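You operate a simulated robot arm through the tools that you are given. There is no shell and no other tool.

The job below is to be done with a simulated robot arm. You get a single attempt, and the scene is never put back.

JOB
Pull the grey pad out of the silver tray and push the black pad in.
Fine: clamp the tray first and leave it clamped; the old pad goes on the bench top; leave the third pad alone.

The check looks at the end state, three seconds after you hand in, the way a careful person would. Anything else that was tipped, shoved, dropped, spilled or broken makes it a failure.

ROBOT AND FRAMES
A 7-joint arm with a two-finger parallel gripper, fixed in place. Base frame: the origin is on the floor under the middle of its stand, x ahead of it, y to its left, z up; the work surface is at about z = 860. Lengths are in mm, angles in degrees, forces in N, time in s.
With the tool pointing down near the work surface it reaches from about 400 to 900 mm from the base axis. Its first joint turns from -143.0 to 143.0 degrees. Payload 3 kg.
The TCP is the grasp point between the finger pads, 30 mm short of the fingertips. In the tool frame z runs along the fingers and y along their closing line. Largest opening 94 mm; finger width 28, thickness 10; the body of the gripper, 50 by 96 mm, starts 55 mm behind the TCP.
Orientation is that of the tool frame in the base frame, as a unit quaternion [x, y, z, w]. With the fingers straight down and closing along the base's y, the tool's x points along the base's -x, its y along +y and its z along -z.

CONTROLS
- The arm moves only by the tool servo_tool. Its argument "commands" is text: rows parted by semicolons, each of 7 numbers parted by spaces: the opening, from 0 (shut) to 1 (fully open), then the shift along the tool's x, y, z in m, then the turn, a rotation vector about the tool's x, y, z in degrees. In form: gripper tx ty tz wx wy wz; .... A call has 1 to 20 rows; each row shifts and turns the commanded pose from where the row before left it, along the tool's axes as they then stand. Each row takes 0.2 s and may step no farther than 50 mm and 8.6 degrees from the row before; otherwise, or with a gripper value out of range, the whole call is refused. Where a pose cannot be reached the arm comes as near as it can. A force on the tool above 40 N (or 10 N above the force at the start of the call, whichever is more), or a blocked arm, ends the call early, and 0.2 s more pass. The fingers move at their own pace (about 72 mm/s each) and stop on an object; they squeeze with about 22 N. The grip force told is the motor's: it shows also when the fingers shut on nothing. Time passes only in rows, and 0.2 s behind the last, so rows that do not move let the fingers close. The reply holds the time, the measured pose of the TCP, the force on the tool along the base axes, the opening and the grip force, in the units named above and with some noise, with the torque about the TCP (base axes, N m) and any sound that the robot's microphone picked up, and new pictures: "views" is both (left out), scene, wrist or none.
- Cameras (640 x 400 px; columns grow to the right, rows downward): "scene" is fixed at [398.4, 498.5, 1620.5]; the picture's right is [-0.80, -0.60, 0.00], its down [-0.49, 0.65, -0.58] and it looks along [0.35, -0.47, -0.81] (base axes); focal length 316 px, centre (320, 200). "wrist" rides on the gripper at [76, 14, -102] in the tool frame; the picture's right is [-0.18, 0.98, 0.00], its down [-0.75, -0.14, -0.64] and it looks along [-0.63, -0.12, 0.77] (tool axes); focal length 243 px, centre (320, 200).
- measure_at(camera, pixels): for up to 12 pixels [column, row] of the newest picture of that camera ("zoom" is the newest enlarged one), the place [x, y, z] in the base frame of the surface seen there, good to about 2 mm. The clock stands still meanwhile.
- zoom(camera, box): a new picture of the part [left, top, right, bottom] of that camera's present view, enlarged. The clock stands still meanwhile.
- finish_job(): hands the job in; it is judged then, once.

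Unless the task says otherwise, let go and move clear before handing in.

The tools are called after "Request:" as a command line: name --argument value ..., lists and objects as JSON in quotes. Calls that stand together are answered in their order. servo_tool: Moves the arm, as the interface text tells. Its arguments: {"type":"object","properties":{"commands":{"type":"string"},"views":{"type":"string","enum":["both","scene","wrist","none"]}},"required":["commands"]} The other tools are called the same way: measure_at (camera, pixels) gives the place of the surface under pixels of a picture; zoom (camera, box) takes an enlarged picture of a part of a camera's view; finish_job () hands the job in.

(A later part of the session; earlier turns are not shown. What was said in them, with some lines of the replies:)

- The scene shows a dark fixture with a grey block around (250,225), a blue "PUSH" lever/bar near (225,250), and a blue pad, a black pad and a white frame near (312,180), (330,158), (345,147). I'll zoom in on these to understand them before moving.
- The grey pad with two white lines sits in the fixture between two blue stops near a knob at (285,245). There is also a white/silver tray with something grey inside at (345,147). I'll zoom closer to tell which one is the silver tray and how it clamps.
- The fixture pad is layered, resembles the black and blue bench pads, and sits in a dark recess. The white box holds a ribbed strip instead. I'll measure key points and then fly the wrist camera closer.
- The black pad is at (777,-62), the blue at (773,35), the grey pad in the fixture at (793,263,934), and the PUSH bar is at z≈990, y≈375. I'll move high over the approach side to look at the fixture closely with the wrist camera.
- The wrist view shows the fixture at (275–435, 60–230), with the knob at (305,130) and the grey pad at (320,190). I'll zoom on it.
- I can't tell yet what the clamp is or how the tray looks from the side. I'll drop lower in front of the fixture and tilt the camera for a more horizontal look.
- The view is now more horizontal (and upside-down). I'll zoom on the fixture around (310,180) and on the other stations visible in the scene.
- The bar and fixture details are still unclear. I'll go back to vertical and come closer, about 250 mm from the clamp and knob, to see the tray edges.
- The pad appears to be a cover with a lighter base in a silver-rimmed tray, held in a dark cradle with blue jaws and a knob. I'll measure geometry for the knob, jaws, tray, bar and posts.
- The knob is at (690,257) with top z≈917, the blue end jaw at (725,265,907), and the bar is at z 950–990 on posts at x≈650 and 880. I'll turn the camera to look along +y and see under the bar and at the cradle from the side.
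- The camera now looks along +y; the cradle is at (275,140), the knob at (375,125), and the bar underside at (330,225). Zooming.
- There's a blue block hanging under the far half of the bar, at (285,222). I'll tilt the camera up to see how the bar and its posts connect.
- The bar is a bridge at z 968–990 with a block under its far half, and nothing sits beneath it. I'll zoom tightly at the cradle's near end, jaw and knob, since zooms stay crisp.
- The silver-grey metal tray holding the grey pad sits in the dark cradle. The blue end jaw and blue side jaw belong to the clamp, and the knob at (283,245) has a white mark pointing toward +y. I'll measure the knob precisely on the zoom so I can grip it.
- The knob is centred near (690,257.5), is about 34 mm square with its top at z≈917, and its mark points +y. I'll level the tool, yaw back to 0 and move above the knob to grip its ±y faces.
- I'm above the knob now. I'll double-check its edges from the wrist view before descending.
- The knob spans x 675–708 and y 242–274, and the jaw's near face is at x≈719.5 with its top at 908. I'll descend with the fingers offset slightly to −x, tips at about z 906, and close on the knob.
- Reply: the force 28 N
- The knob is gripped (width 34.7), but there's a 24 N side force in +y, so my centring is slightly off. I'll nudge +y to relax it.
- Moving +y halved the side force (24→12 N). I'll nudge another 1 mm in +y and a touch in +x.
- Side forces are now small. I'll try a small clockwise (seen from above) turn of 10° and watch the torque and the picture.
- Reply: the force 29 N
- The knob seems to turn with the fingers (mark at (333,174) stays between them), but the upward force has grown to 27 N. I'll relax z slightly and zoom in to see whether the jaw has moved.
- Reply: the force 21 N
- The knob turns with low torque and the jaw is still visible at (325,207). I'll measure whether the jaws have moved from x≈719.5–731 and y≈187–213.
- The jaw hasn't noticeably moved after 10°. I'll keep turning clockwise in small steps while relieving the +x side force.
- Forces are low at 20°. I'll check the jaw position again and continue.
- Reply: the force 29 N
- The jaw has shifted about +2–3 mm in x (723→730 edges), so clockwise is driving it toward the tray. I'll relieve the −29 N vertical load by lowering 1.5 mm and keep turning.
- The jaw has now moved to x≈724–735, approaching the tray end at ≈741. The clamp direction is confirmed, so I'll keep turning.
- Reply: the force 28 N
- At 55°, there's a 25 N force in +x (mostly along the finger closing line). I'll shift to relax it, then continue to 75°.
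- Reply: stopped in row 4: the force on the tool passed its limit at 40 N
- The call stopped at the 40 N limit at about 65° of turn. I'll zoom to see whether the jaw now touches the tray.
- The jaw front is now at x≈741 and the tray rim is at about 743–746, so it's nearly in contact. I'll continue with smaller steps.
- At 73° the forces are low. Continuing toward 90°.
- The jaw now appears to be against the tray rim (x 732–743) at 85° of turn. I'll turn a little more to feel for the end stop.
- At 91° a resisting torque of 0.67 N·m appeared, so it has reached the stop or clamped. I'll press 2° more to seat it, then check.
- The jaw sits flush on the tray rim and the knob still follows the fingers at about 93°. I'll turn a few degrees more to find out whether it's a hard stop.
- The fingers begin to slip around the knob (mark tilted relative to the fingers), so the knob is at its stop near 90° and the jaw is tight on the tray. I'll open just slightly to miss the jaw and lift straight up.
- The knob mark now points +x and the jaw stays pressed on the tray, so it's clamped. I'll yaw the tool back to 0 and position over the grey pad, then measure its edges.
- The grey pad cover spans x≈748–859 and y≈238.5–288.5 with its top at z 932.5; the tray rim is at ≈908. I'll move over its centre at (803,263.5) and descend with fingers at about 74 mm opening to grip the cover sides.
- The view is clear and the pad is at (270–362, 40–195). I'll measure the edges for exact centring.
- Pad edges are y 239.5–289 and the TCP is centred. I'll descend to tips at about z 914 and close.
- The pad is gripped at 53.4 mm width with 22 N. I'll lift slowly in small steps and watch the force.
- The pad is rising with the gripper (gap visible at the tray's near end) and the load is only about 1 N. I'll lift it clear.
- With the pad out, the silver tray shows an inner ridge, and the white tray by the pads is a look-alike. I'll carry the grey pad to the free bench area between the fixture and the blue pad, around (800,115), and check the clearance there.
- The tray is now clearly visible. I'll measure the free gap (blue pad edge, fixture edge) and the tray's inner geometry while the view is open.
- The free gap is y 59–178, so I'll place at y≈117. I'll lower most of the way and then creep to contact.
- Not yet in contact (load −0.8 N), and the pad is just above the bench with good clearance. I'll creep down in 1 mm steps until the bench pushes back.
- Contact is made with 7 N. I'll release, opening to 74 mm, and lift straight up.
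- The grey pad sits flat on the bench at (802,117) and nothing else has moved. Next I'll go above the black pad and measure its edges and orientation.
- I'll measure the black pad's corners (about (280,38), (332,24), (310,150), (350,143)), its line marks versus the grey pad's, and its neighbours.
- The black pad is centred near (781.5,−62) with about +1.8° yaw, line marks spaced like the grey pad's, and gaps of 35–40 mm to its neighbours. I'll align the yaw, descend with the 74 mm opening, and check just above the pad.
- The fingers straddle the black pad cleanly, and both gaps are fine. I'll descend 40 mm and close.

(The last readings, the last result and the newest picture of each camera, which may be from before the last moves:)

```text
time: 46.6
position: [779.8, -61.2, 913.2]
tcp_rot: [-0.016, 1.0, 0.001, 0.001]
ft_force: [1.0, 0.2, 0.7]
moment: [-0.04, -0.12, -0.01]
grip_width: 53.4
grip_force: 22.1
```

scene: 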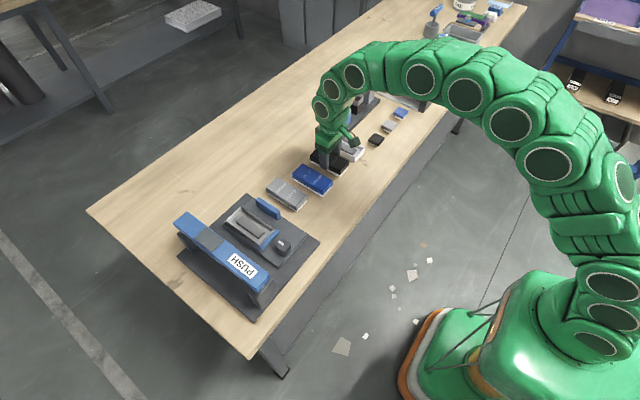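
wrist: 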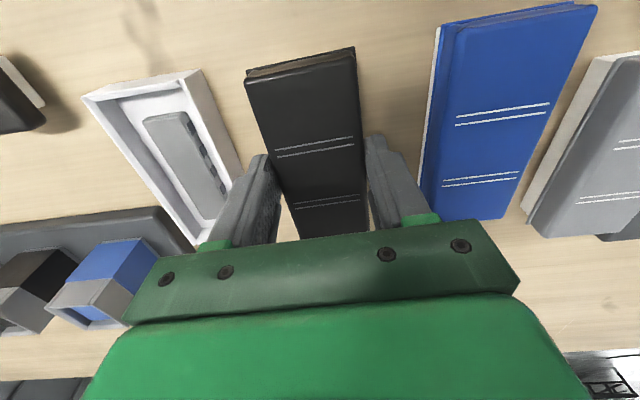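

Gripped at 53.4 mm, and the pad sits in the fingers just as the grey one did (line marks at the same pixels, (276–354,138–150)). I'll lift it straight up and level the yaw.

Request:
servo_tool --commands "0.4 0 0 -0.010 0 0 0;0.4 0 0 -0.030 0 0 0;0.4 0 0 -0.040 0 0 0;0.4 0 0 -0.040 0 0 0;0.4 0 0 -0.020 0 0 1.8;0.4 0 0 0 0 0 0"

```text
time: 48.0
position: [778.9, -62.5, 1052.9]
tcp_rot: [-0.001, 1.0, 0.0, 0.0]
ft_force: [-0.8, -0.2, -1.1]
moment: [0.02, 0.02, -0.01]
grip_width: 53.3
grip_force: 22.0
```

scene: 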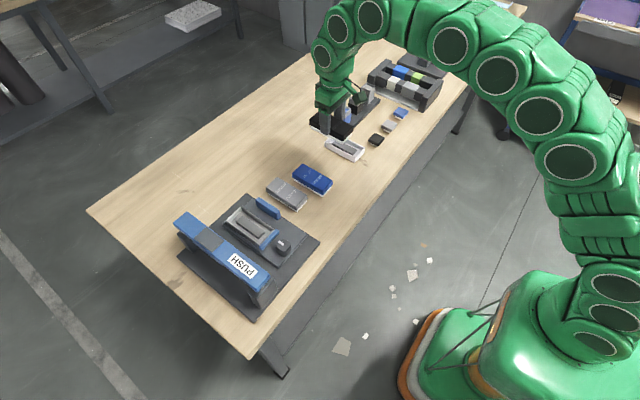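
wrist: 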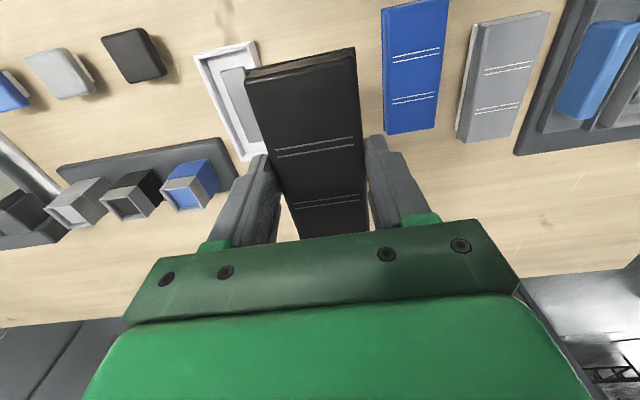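

The black pad is held firmly and level. While the tray is unobstructed in the scene view, I'll measure its rim and ridge precisely.

Request:
zoom --camera "scene" --box '[218, 195, 288, 255]'

```text
6.67 times, centred on (253, 225) of scene
```

zoom: 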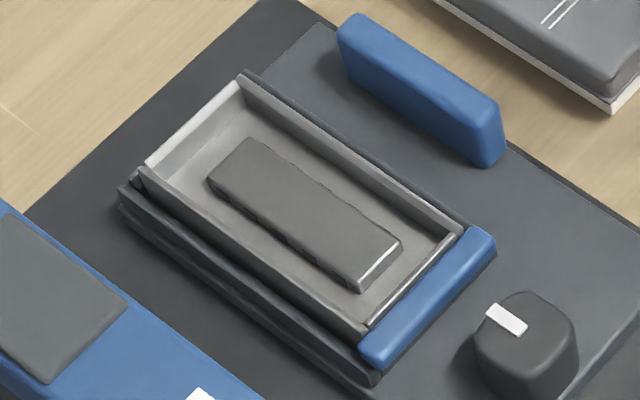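

Request:
measure_at --camera "zoom" --pixels '[[238, 84], [150, 160], [455, 232], [370, 320], [142, 172], [240, 78], [350, 155], [250, 245], [305, 215], [200, 130], [415, 275], [300, 120]]'

Request:
measure_at --camera "zoom" --pixels '[[245, 140], [210, 183], [395, 245], [362, 285], [200, 180], [400, 280], [330, 170], [365, 335], [460, 228], [260, 255], [345, 148], [190, 125]]'

```text
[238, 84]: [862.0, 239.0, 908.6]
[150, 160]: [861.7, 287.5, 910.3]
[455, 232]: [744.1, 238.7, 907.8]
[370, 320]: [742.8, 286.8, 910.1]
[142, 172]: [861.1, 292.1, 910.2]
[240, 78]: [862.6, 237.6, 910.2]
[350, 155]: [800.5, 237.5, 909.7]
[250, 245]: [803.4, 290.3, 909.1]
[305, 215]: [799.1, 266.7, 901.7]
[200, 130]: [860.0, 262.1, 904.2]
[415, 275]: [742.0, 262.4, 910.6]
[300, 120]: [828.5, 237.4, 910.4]
```

```text
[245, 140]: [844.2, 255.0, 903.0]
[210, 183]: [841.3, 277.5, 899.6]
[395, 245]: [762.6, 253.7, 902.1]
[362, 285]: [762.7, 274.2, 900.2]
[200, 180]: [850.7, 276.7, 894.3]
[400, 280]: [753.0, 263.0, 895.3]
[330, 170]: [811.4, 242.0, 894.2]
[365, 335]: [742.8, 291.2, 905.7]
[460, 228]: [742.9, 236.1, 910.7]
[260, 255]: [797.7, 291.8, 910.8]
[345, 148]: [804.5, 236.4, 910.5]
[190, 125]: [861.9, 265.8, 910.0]
```

The tray interior is x≈745–860, y≈239.5–288, centred at (802.5,264), rim z≈910, floor 894. I'll compare the black pad's position in the fingers against the earlier zoom of the grey pad using the same box.

Request:
zoom --camera "wrist" --box '[200, 0, 420, 240]'

```text
1.67 times, centred on (310, 120) of wrist
```

zoom: 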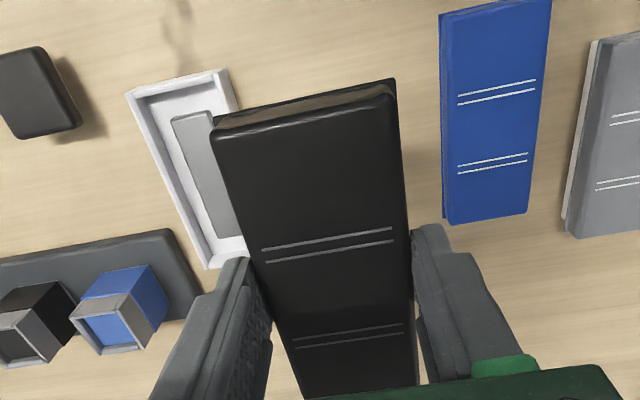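

The black pad's position in the fingers matches the grey's to within about 0.5–1 mm. Retracing the commanded displacements (+23.2 mm x, +326.4 mm y) brings it over the tray at the exact extraction pose.

Request:
servo_tool --commands "0.4 -0.0029 0.0408 0 0 0 0;0.4 -0.0029 0.0408 0 0 0 0;0.4 -0.0029 0.0408 0 0 0 0;0.4 -0.0029 0.0408 0 0 0 0;0.4 -0.0029 0.0408 0 0 0 0;0.4 -0.0029 0.0408 0 0 0 0;0.4 -0.0029 0.0408 0 0 0 0;0.4 -0.0029 0.0408 0 0 0 0;0.4 0 0 0 0 0 0"

Request:
zoom --camera "scene" --box '[190, 150, 310, 260]'

```text
time: 50.0
position: [802.9, 265.4, 1052.9]
tcp_rot: [-0.001, 1.0, 0.001, 0.0]
ft_force: [0.8, -0.2, -0.9]
moment: [-0.03, 0.03, 0.02]
grip_width: 53.3
grip_force: 22.2
```

scene: 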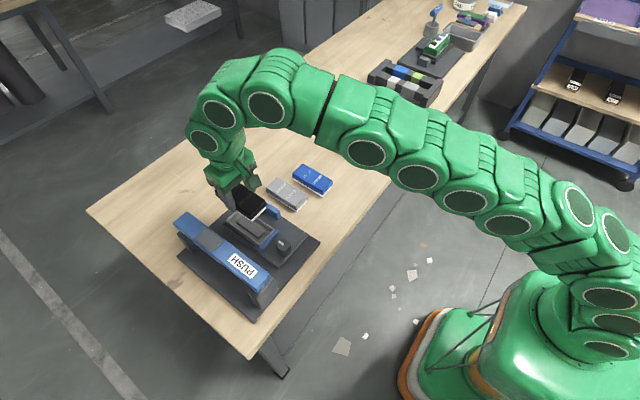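
wrist: 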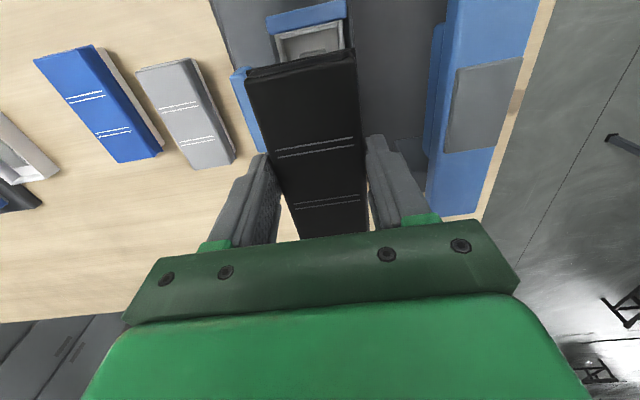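

```text
3.64 times, centred on (250, 205) of scene
```

zoom: 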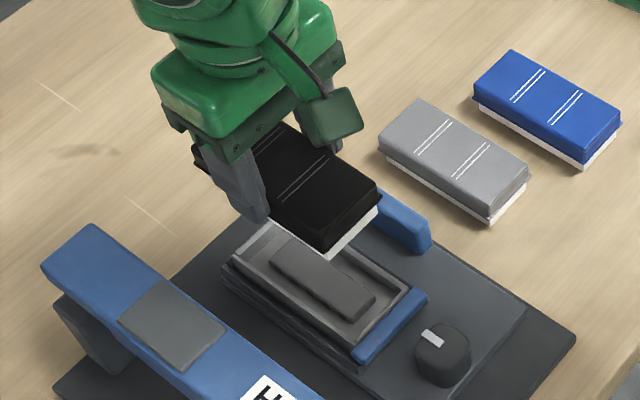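

The view closely matches the grey extraction pose. I'll descend until the pad bottom is just above the rim (TCP≈970) and check alignment.

Request:
servo_tool --commands "0.4 0 0 0.035 0 0 0;0.4 0 0 0.035 0 0 0;0.4 0 0 0.013 0 0 0;0.4 0 0 0 0 0 0"

Request:
zoom --camera "wrist" --box '[200, 0, 420, 160]'

Request:
zoom --camera "scene" --box '[210, 185, 300, 255]'

```text
time: 51.0
position: [802.5, 263.9, 968.2]
tcp_rot: [-0.001, 1.0, 0.001, 0.0]
ft_force: [-0.1, 0.1, -0.4]
moment: [0.01, -0.02, 0.01]
grip_width: 53.3
grip_force: 21.7
```

scene: 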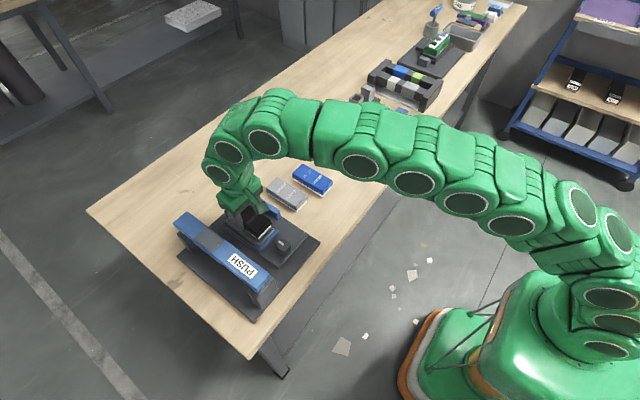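
wrist: 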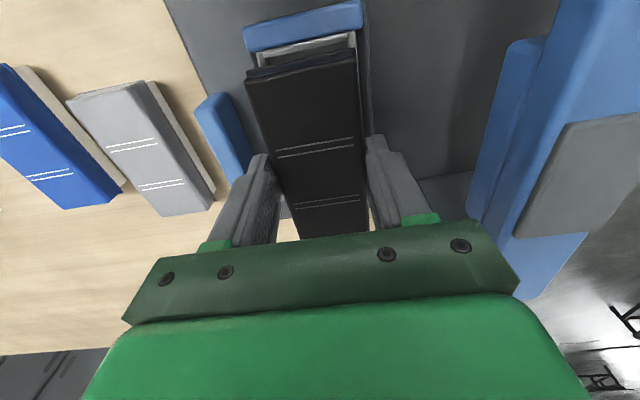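

```text
2.50 times, centred on (310, 80) of wrist
```

zoom: 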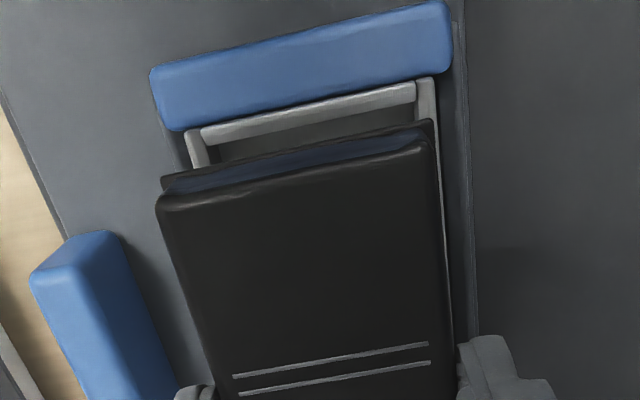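

```text
5.71 times, centred on (255, 220) of scene
```

zoom: 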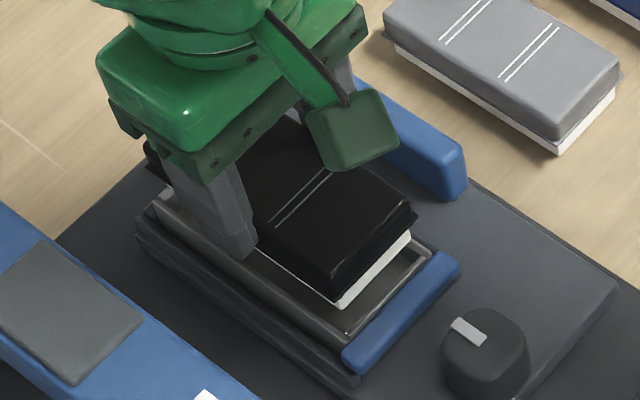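

The pad looks aligned, with the tray rim framing its base evenly. I'll measure the base corners against the tray for a final check.

Request:
measure_at --camera "zoom" --pixels '[[408, 236], [342, 300], [375, 268], [413, 216], [334, 288], [425, 258], [348, 332], [270, 270], [400, 200], [300, 280], [430, 250], [340, 335]]'

Request:
measure_at --camera "wrist" --pixels '[[257, 72], [348, 54], [258, 82], [350, 62], [345, 35], [268, 50], [358, 100], [256, 90], [300, 45]]'

```text
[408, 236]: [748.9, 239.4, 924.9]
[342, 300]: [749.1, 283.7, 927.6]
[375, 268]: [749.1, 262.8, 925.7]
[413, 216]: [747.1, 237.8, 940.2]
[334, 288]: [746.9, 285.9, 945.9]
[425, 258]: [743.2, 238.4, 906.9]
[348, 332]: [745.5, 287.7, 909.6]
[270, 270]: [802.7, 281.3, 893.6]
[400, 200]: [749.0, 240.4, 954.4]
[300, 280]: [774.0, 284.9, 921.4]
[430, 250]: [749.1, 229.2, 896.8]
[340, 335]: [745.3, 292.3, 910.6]
```

```text
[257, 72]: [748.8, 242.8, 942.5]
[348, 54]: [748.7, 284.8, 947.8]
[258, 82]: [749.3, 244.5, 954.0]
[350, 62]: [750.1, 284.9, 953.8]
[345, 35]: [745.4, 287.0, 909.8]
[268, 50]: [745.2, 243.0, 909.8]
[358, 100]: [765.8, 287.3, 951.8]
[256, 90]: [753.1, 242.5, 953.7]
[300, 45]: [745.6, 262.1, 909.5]
```

The pad base near end is at x≈749 versus the tray wall at 745.5, and the sides are within the walls. I'll lower in 2 mm steps while watching forces.

Request:
servo_tool --commands "0.4 0 0 0.002 0 0 0;0.4 0 0 0.002 0 0 0;0.4 0 0 0.002 0 0 0;0.4 0 0 0.002 0 0 0;0.4 0 0 0 0 0 0" --views "none"

```text
time: 52.2
position: [801.6, 263.7, 962.3]
tcp_rot: [-0.001, 1.0, 0.001, 0.001]
ft_force: [1.2, 0.6, -0.3]
moment: [0.0, 0.01, 0.0]
grip_width: 53.1
grip_force: 22.3
```

Request:
servo_tool --commands "0.4 0 0 0.002 0 0 0;0.4 0 0 0.002 0 0 0;0.4 0 0 0 0 0 0" --views "wrist"

Request:
zoom --camera "scene" --box '[210, 185, 300, 255]'

```text
time: 53.0
position: [802.8, 264.1, 957.3]
tcp_rot: [-0.001, 1.0, 0.001, 0.0]
ft_force: [0.1, -0.1, -1.6]
moment: [0.01, 0.01, 0.02]
grip_width: 53.2
grip_force: 22.4
```

wrist: 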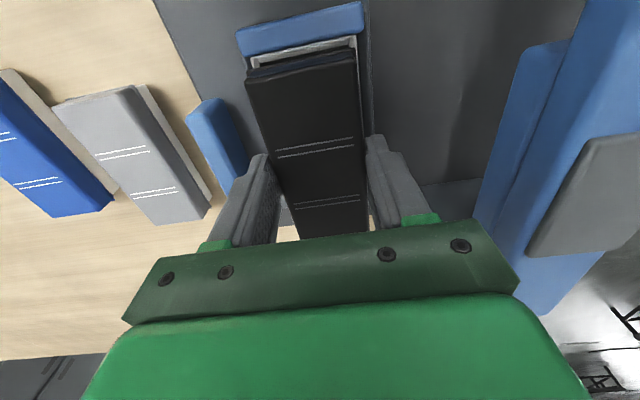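

```text
5.71 times, centred on (255, 220) of scene
```

zoom: 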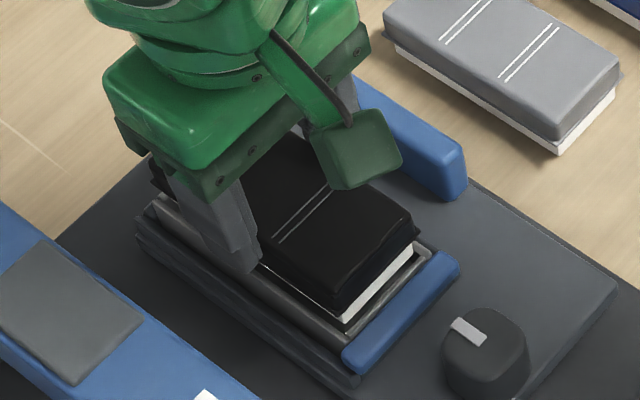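

The pad base is now below the rim with no contact force. Continuing down.

Request:
servo_tool --commands "0.4 0 0 0.002 0 0 0;0.4 0 0 0.002 0 0 0;0.4 0 0 0.002 0 0 0;0.4 0 0 0 0 0 0" --views "none"

```text
time: 54.0
position: [801.5, 264.8, 951.9]
tcp_rot: [-0.001, 1.0, 0.001, 0.002]
ft_force: [-0.3, -0.2, -1.4]
moment: [0.01, 0.03, -0.02]
grip_width: 53.0
grip_force: 22.0
```

Request:
servo_tool --commands "0.4 0 0 0.002 0 0 0;0.4 0 0 0.001 0 0 0;0.4 0 0 0.001 0 0 0;0.4 0 0 0 0 0 0" --views "none"

```text
time: 55.0
position: [802.1, 264.8, 946.9]
tcp_rot: [-0.001, 1.0, 0.001, 0.001]
ft_force: [2.6, -0.9, -5.2]
moment: [-0.05, -0.17, 0.03]
grip_width: 53.3
grip_force: 22.3
```

I'm at the seated height (946.9), with a slight downward pull as though it snapped in. I'll press down 1–2 mm more to be sure it's fully seated.

Request:
servo_tool --commands "0.4 0 0 0.001 0 0 0;0.4 0 0 0 0 0 0" --views "wrist"

Request:
zoom --camera "scene" --box '[210, 185, 300, 255]'

Request:
measure_at --camera "wrist" --pixels '[[320, 120], [300, 90], [330, 170], [270, 90], [345, 80], [310, 130]]'

```text
time: 55.6
position: [801.7, 265.5, 946.9]
tcp_rot: [-0.001, 1.0, 0.001, 0.002]
ft_force: [-4.0, -3.0, 7.9]
moment: [-0.16, 0.27, 0.0]
grip_width: 53.5
grip_force: 21.9
```

wrist: 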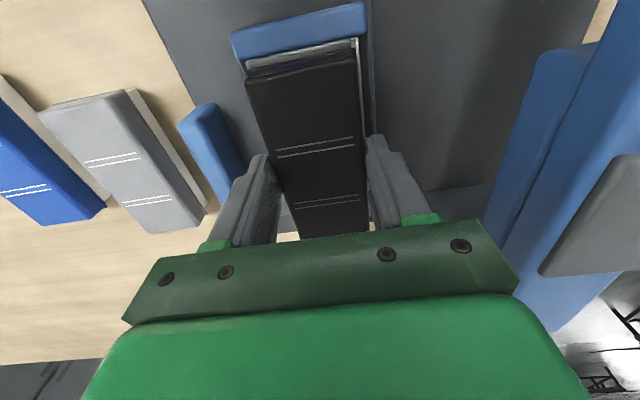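

```text
5.71 times, centred on (255, 220) of scene
```

zoom: 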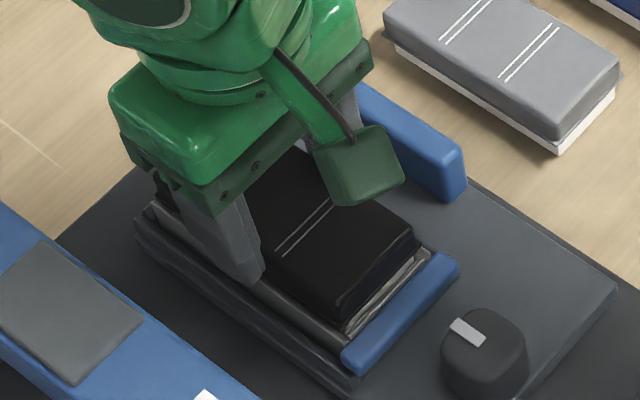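

```text
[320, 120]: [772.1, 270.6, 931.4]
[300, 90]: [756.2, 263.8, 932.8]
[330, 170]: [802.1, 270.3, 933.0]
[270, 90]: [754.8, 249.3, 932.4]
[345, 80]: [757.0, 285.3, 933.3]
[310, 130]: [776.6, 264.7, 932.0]
```

The top of the black pad reads z≈932.4, the same as the grey pad when seated, with 8 N of floor contact. One small extra press, then release and lift straight up.

Request:
servo_tool --commands "0.4 0 0 0.001 0 0 0;0.4 0 0 0 0 0 0" --views "none"

```text
time: 56.2
position: [802.0, 266.1, 946.0]
tcp_rot: [-0.001, 1.0, 0.001, 0.002]
ft_force: [-5.2, -1.7, 21.2]
moment: [-0.09, 0.06, 0.01]
grip_width: 53.1
grip_force: 22.4
```

The pad bears 21 N of firm contact, so it is bottomed. I'll ease the press, open, and lift clear.

Request:
servo_tool --commands "0.4 0 0 -0.001 0 0 0;0.79 0 0 0 0 0 0;0.79 0 0 0 0 0 0;0.79 0 0 -0.010 0 0 0;0.79 0 0 -0.030 0 0 0;0.79 0 0 -0.040 0 0 0;0.79 0 0 -0.030 0 0 0;0.79 0 0 0 0 0 0"

Request:
zoom --camera "scene" --box '[190, 150, 340, 270]'

Request:
zoom --camera "wrist" --box '[200, 0, 420, 200]'

```text
time: 58.0
position: [801.4, 263.5, 1056.5]
tcp_rot: [0.0, 1.0, 0.001, 0.0]
ft_force: [-0.6, -1.2, 0.3]
moment: [-0.01, 0.01, 0.0]
grip_width: 74.2
grip_force: 0.1
```

scene: 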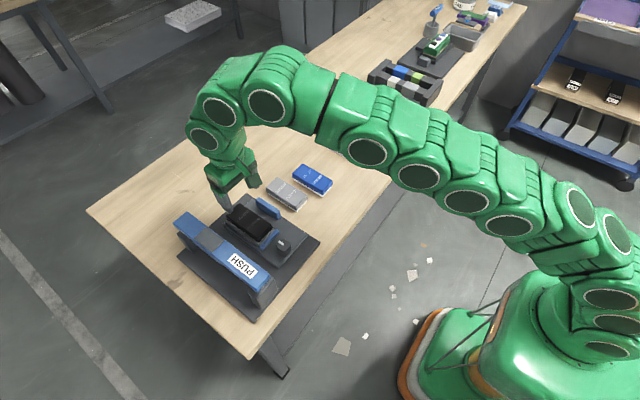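
wrist: 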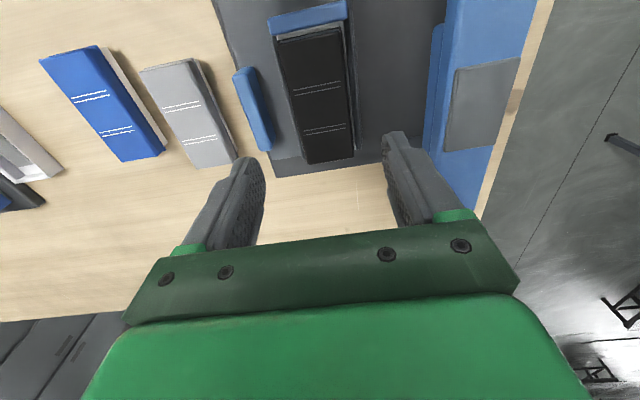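

```text
3.33 times, centred on (265, 210) of scene
```

zoom: 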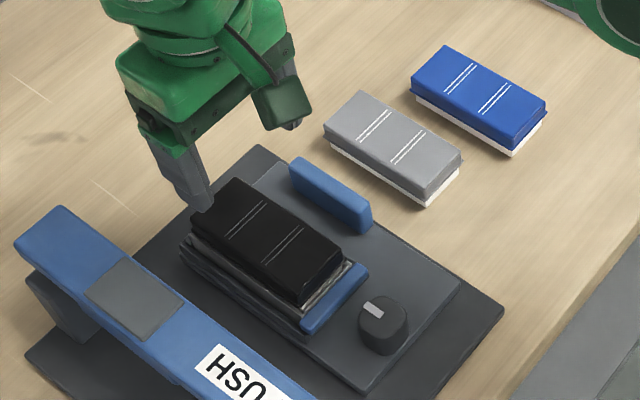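

```text
2.00 times, centred on (310, 100) of wrist
```

zoom: 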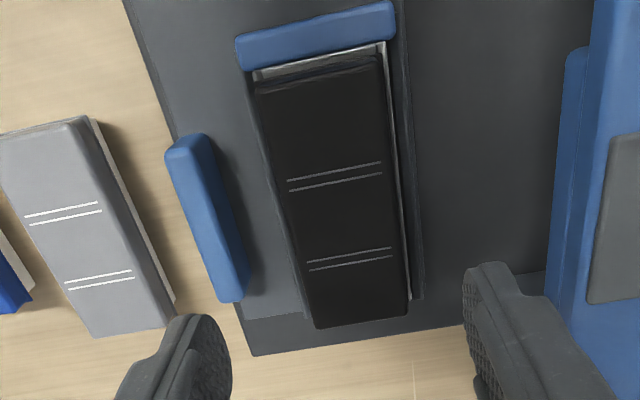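

The black pad is in the tray with the clamp jaw still tight and the knob mark toward the tray. I'll verify that the pad is level and at full depth at its corners.

Request:
measure_at --camera "wrist" --pixels '[[285, 50], [335, 40], [310, 155], [345, 150], [318, 100], [295, 100], [342, 95], [325, 33], [310, 17], [348, 130]]'

Request:
measure_at --camera "scene" --pixels '[[243, 208], [252, 222], [268, 230], [265, 240], [280, 198], [290, 196], [310, 180], [262, 207]]'

```text
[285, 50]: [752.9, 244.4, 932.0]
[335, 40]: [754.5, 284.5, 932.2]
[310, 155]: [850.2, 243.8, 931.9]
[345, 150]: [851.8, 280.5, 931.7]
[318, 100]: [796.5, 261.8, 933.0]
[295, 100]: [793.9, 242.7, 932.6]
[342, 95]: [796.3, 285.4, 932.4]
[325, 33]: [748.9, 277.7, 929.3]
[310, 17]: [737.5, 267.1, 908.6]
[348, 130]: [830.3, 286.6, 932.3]
```

```text
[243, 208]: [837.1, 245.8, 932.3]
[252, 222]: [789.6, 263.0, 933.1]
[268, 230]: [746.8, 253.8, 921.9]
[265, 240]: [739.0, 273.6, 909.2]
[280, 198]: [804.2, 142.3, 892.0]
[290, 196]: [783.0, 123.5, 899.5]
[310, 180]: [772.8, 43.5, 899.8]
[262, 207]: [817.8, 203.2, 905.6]
```

The pad top is level at z≈932 everywhere, the jaw is still on the tray, and the grey and blue pads rest on the bench. I'll retreat up and away, then take a final look.

Request:
servo_tool --commands "0.79 0 0 -0.035 0 0 0;0.79 0 0 -0.035 0 0 0;0.79 0 0 -0.035 0 0 0;0.79 0 0 -0.035 0 0 0;1 0.021 -0.038 0 0 0 0;1 0.021 -0.038 0 0 0 0;1 0.021 -0.038 0 0 0 0;1 0.021 -0.038 0 0 0 0;1 0.021 -0.038 0 0 0 0;1 0.021 -0.038 0 0 0 0;1 0.021 -0.038 0 0 0 0;1 0 0 0 0 0 0"

Request:
zoom --camera "scene" --box '[170, 170, 340, 320]'

Request:
zoom --camera "scene" --box '[280, 60, 450, 200]'

Request:
zoom --camera "scene" --box '[255, 225, 300, 260]'

```text
time: 60.6
position: [637.9, -6.9, 1129.5]
tcp_rot: [0.0, 1.0, 0.001, 0.001]
ft_force: [-0.5, -0.9, -0.3]
moment: [0.0, 0.03, 0.0]
grip_width: 94.0
grip_force: 0.1
out of reach, approached as far as the arm can: row 2, 3, 4
```

scene: 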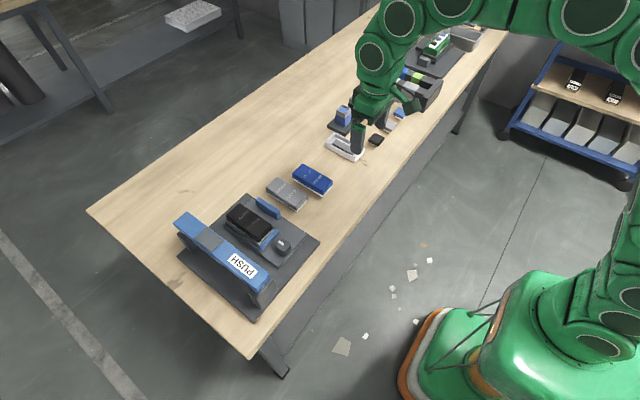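
wrist: 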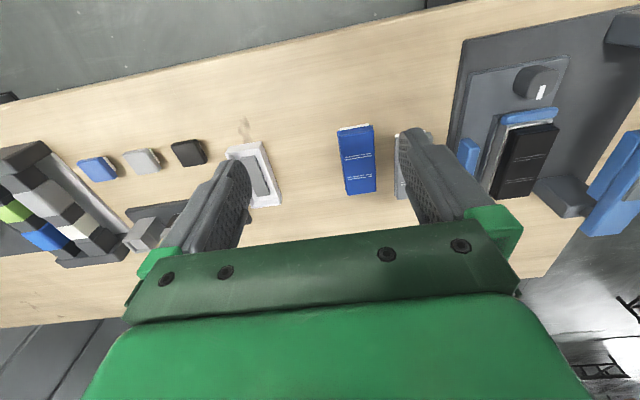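

```text
2.67 times, centred on (255, 245) of scene
```

zoom: 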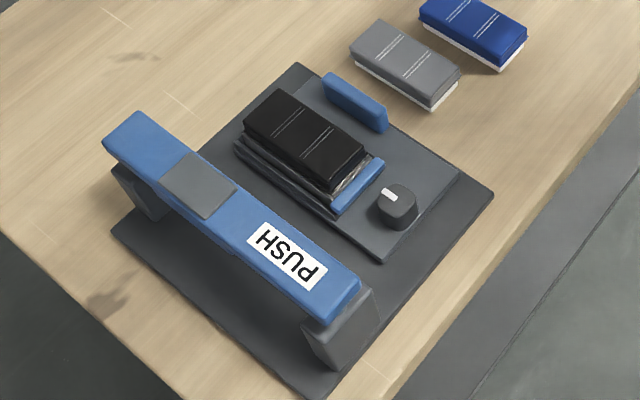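

```text
2.86 times, centred on (365, 130) of scene
```

zoom: 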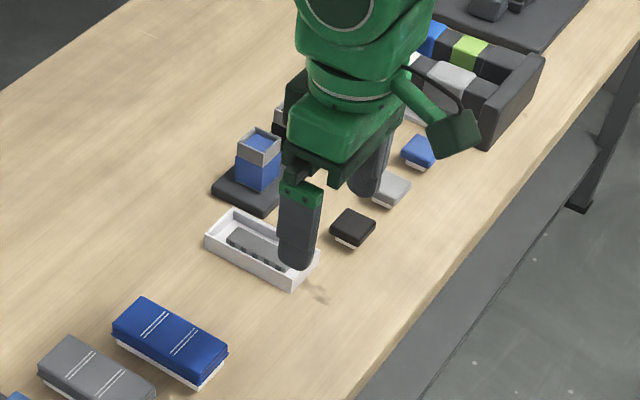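

```text
11.43 times, centred on (278, 242) of scene
```

zoom: 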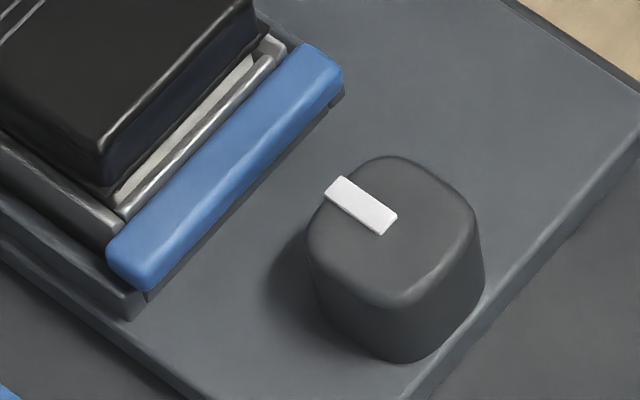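

The final pictures show the black pad seated in the silver tray at (250,220). The blue jaw is pressed on the tray with the knob mark turned toward it at (283,242). The grey pad lies flat on the bench at (287,193), the blue pad is untouched at (312,180), and the gripper is open and well clear. I'm handing the job in.

Request:
finish_job

```text
The job is handed in.
```

The grey pad is out of the silver tray, the black pad is in its place, and the job is handed in.

- **Clamp:** I turned the knob about 90° clockwise until it stopped. The blue jaw is tight against the tray, and I left it clamped.
- **Black pad:** It went in without catching. Its top reads about z = 932 at every corner, the same height as the grey pad had.
- **Grey pad:** It lies flat on the bench top at about (802, 117), between the fixture and the blue pad.
- **Third pad (blue):** I did not touch it, and it looks unmoved in the last pictures.

I did not use the PUSH bar. In the last pictures nothing else looks moved or tipped, and the gripper is open and well clear.
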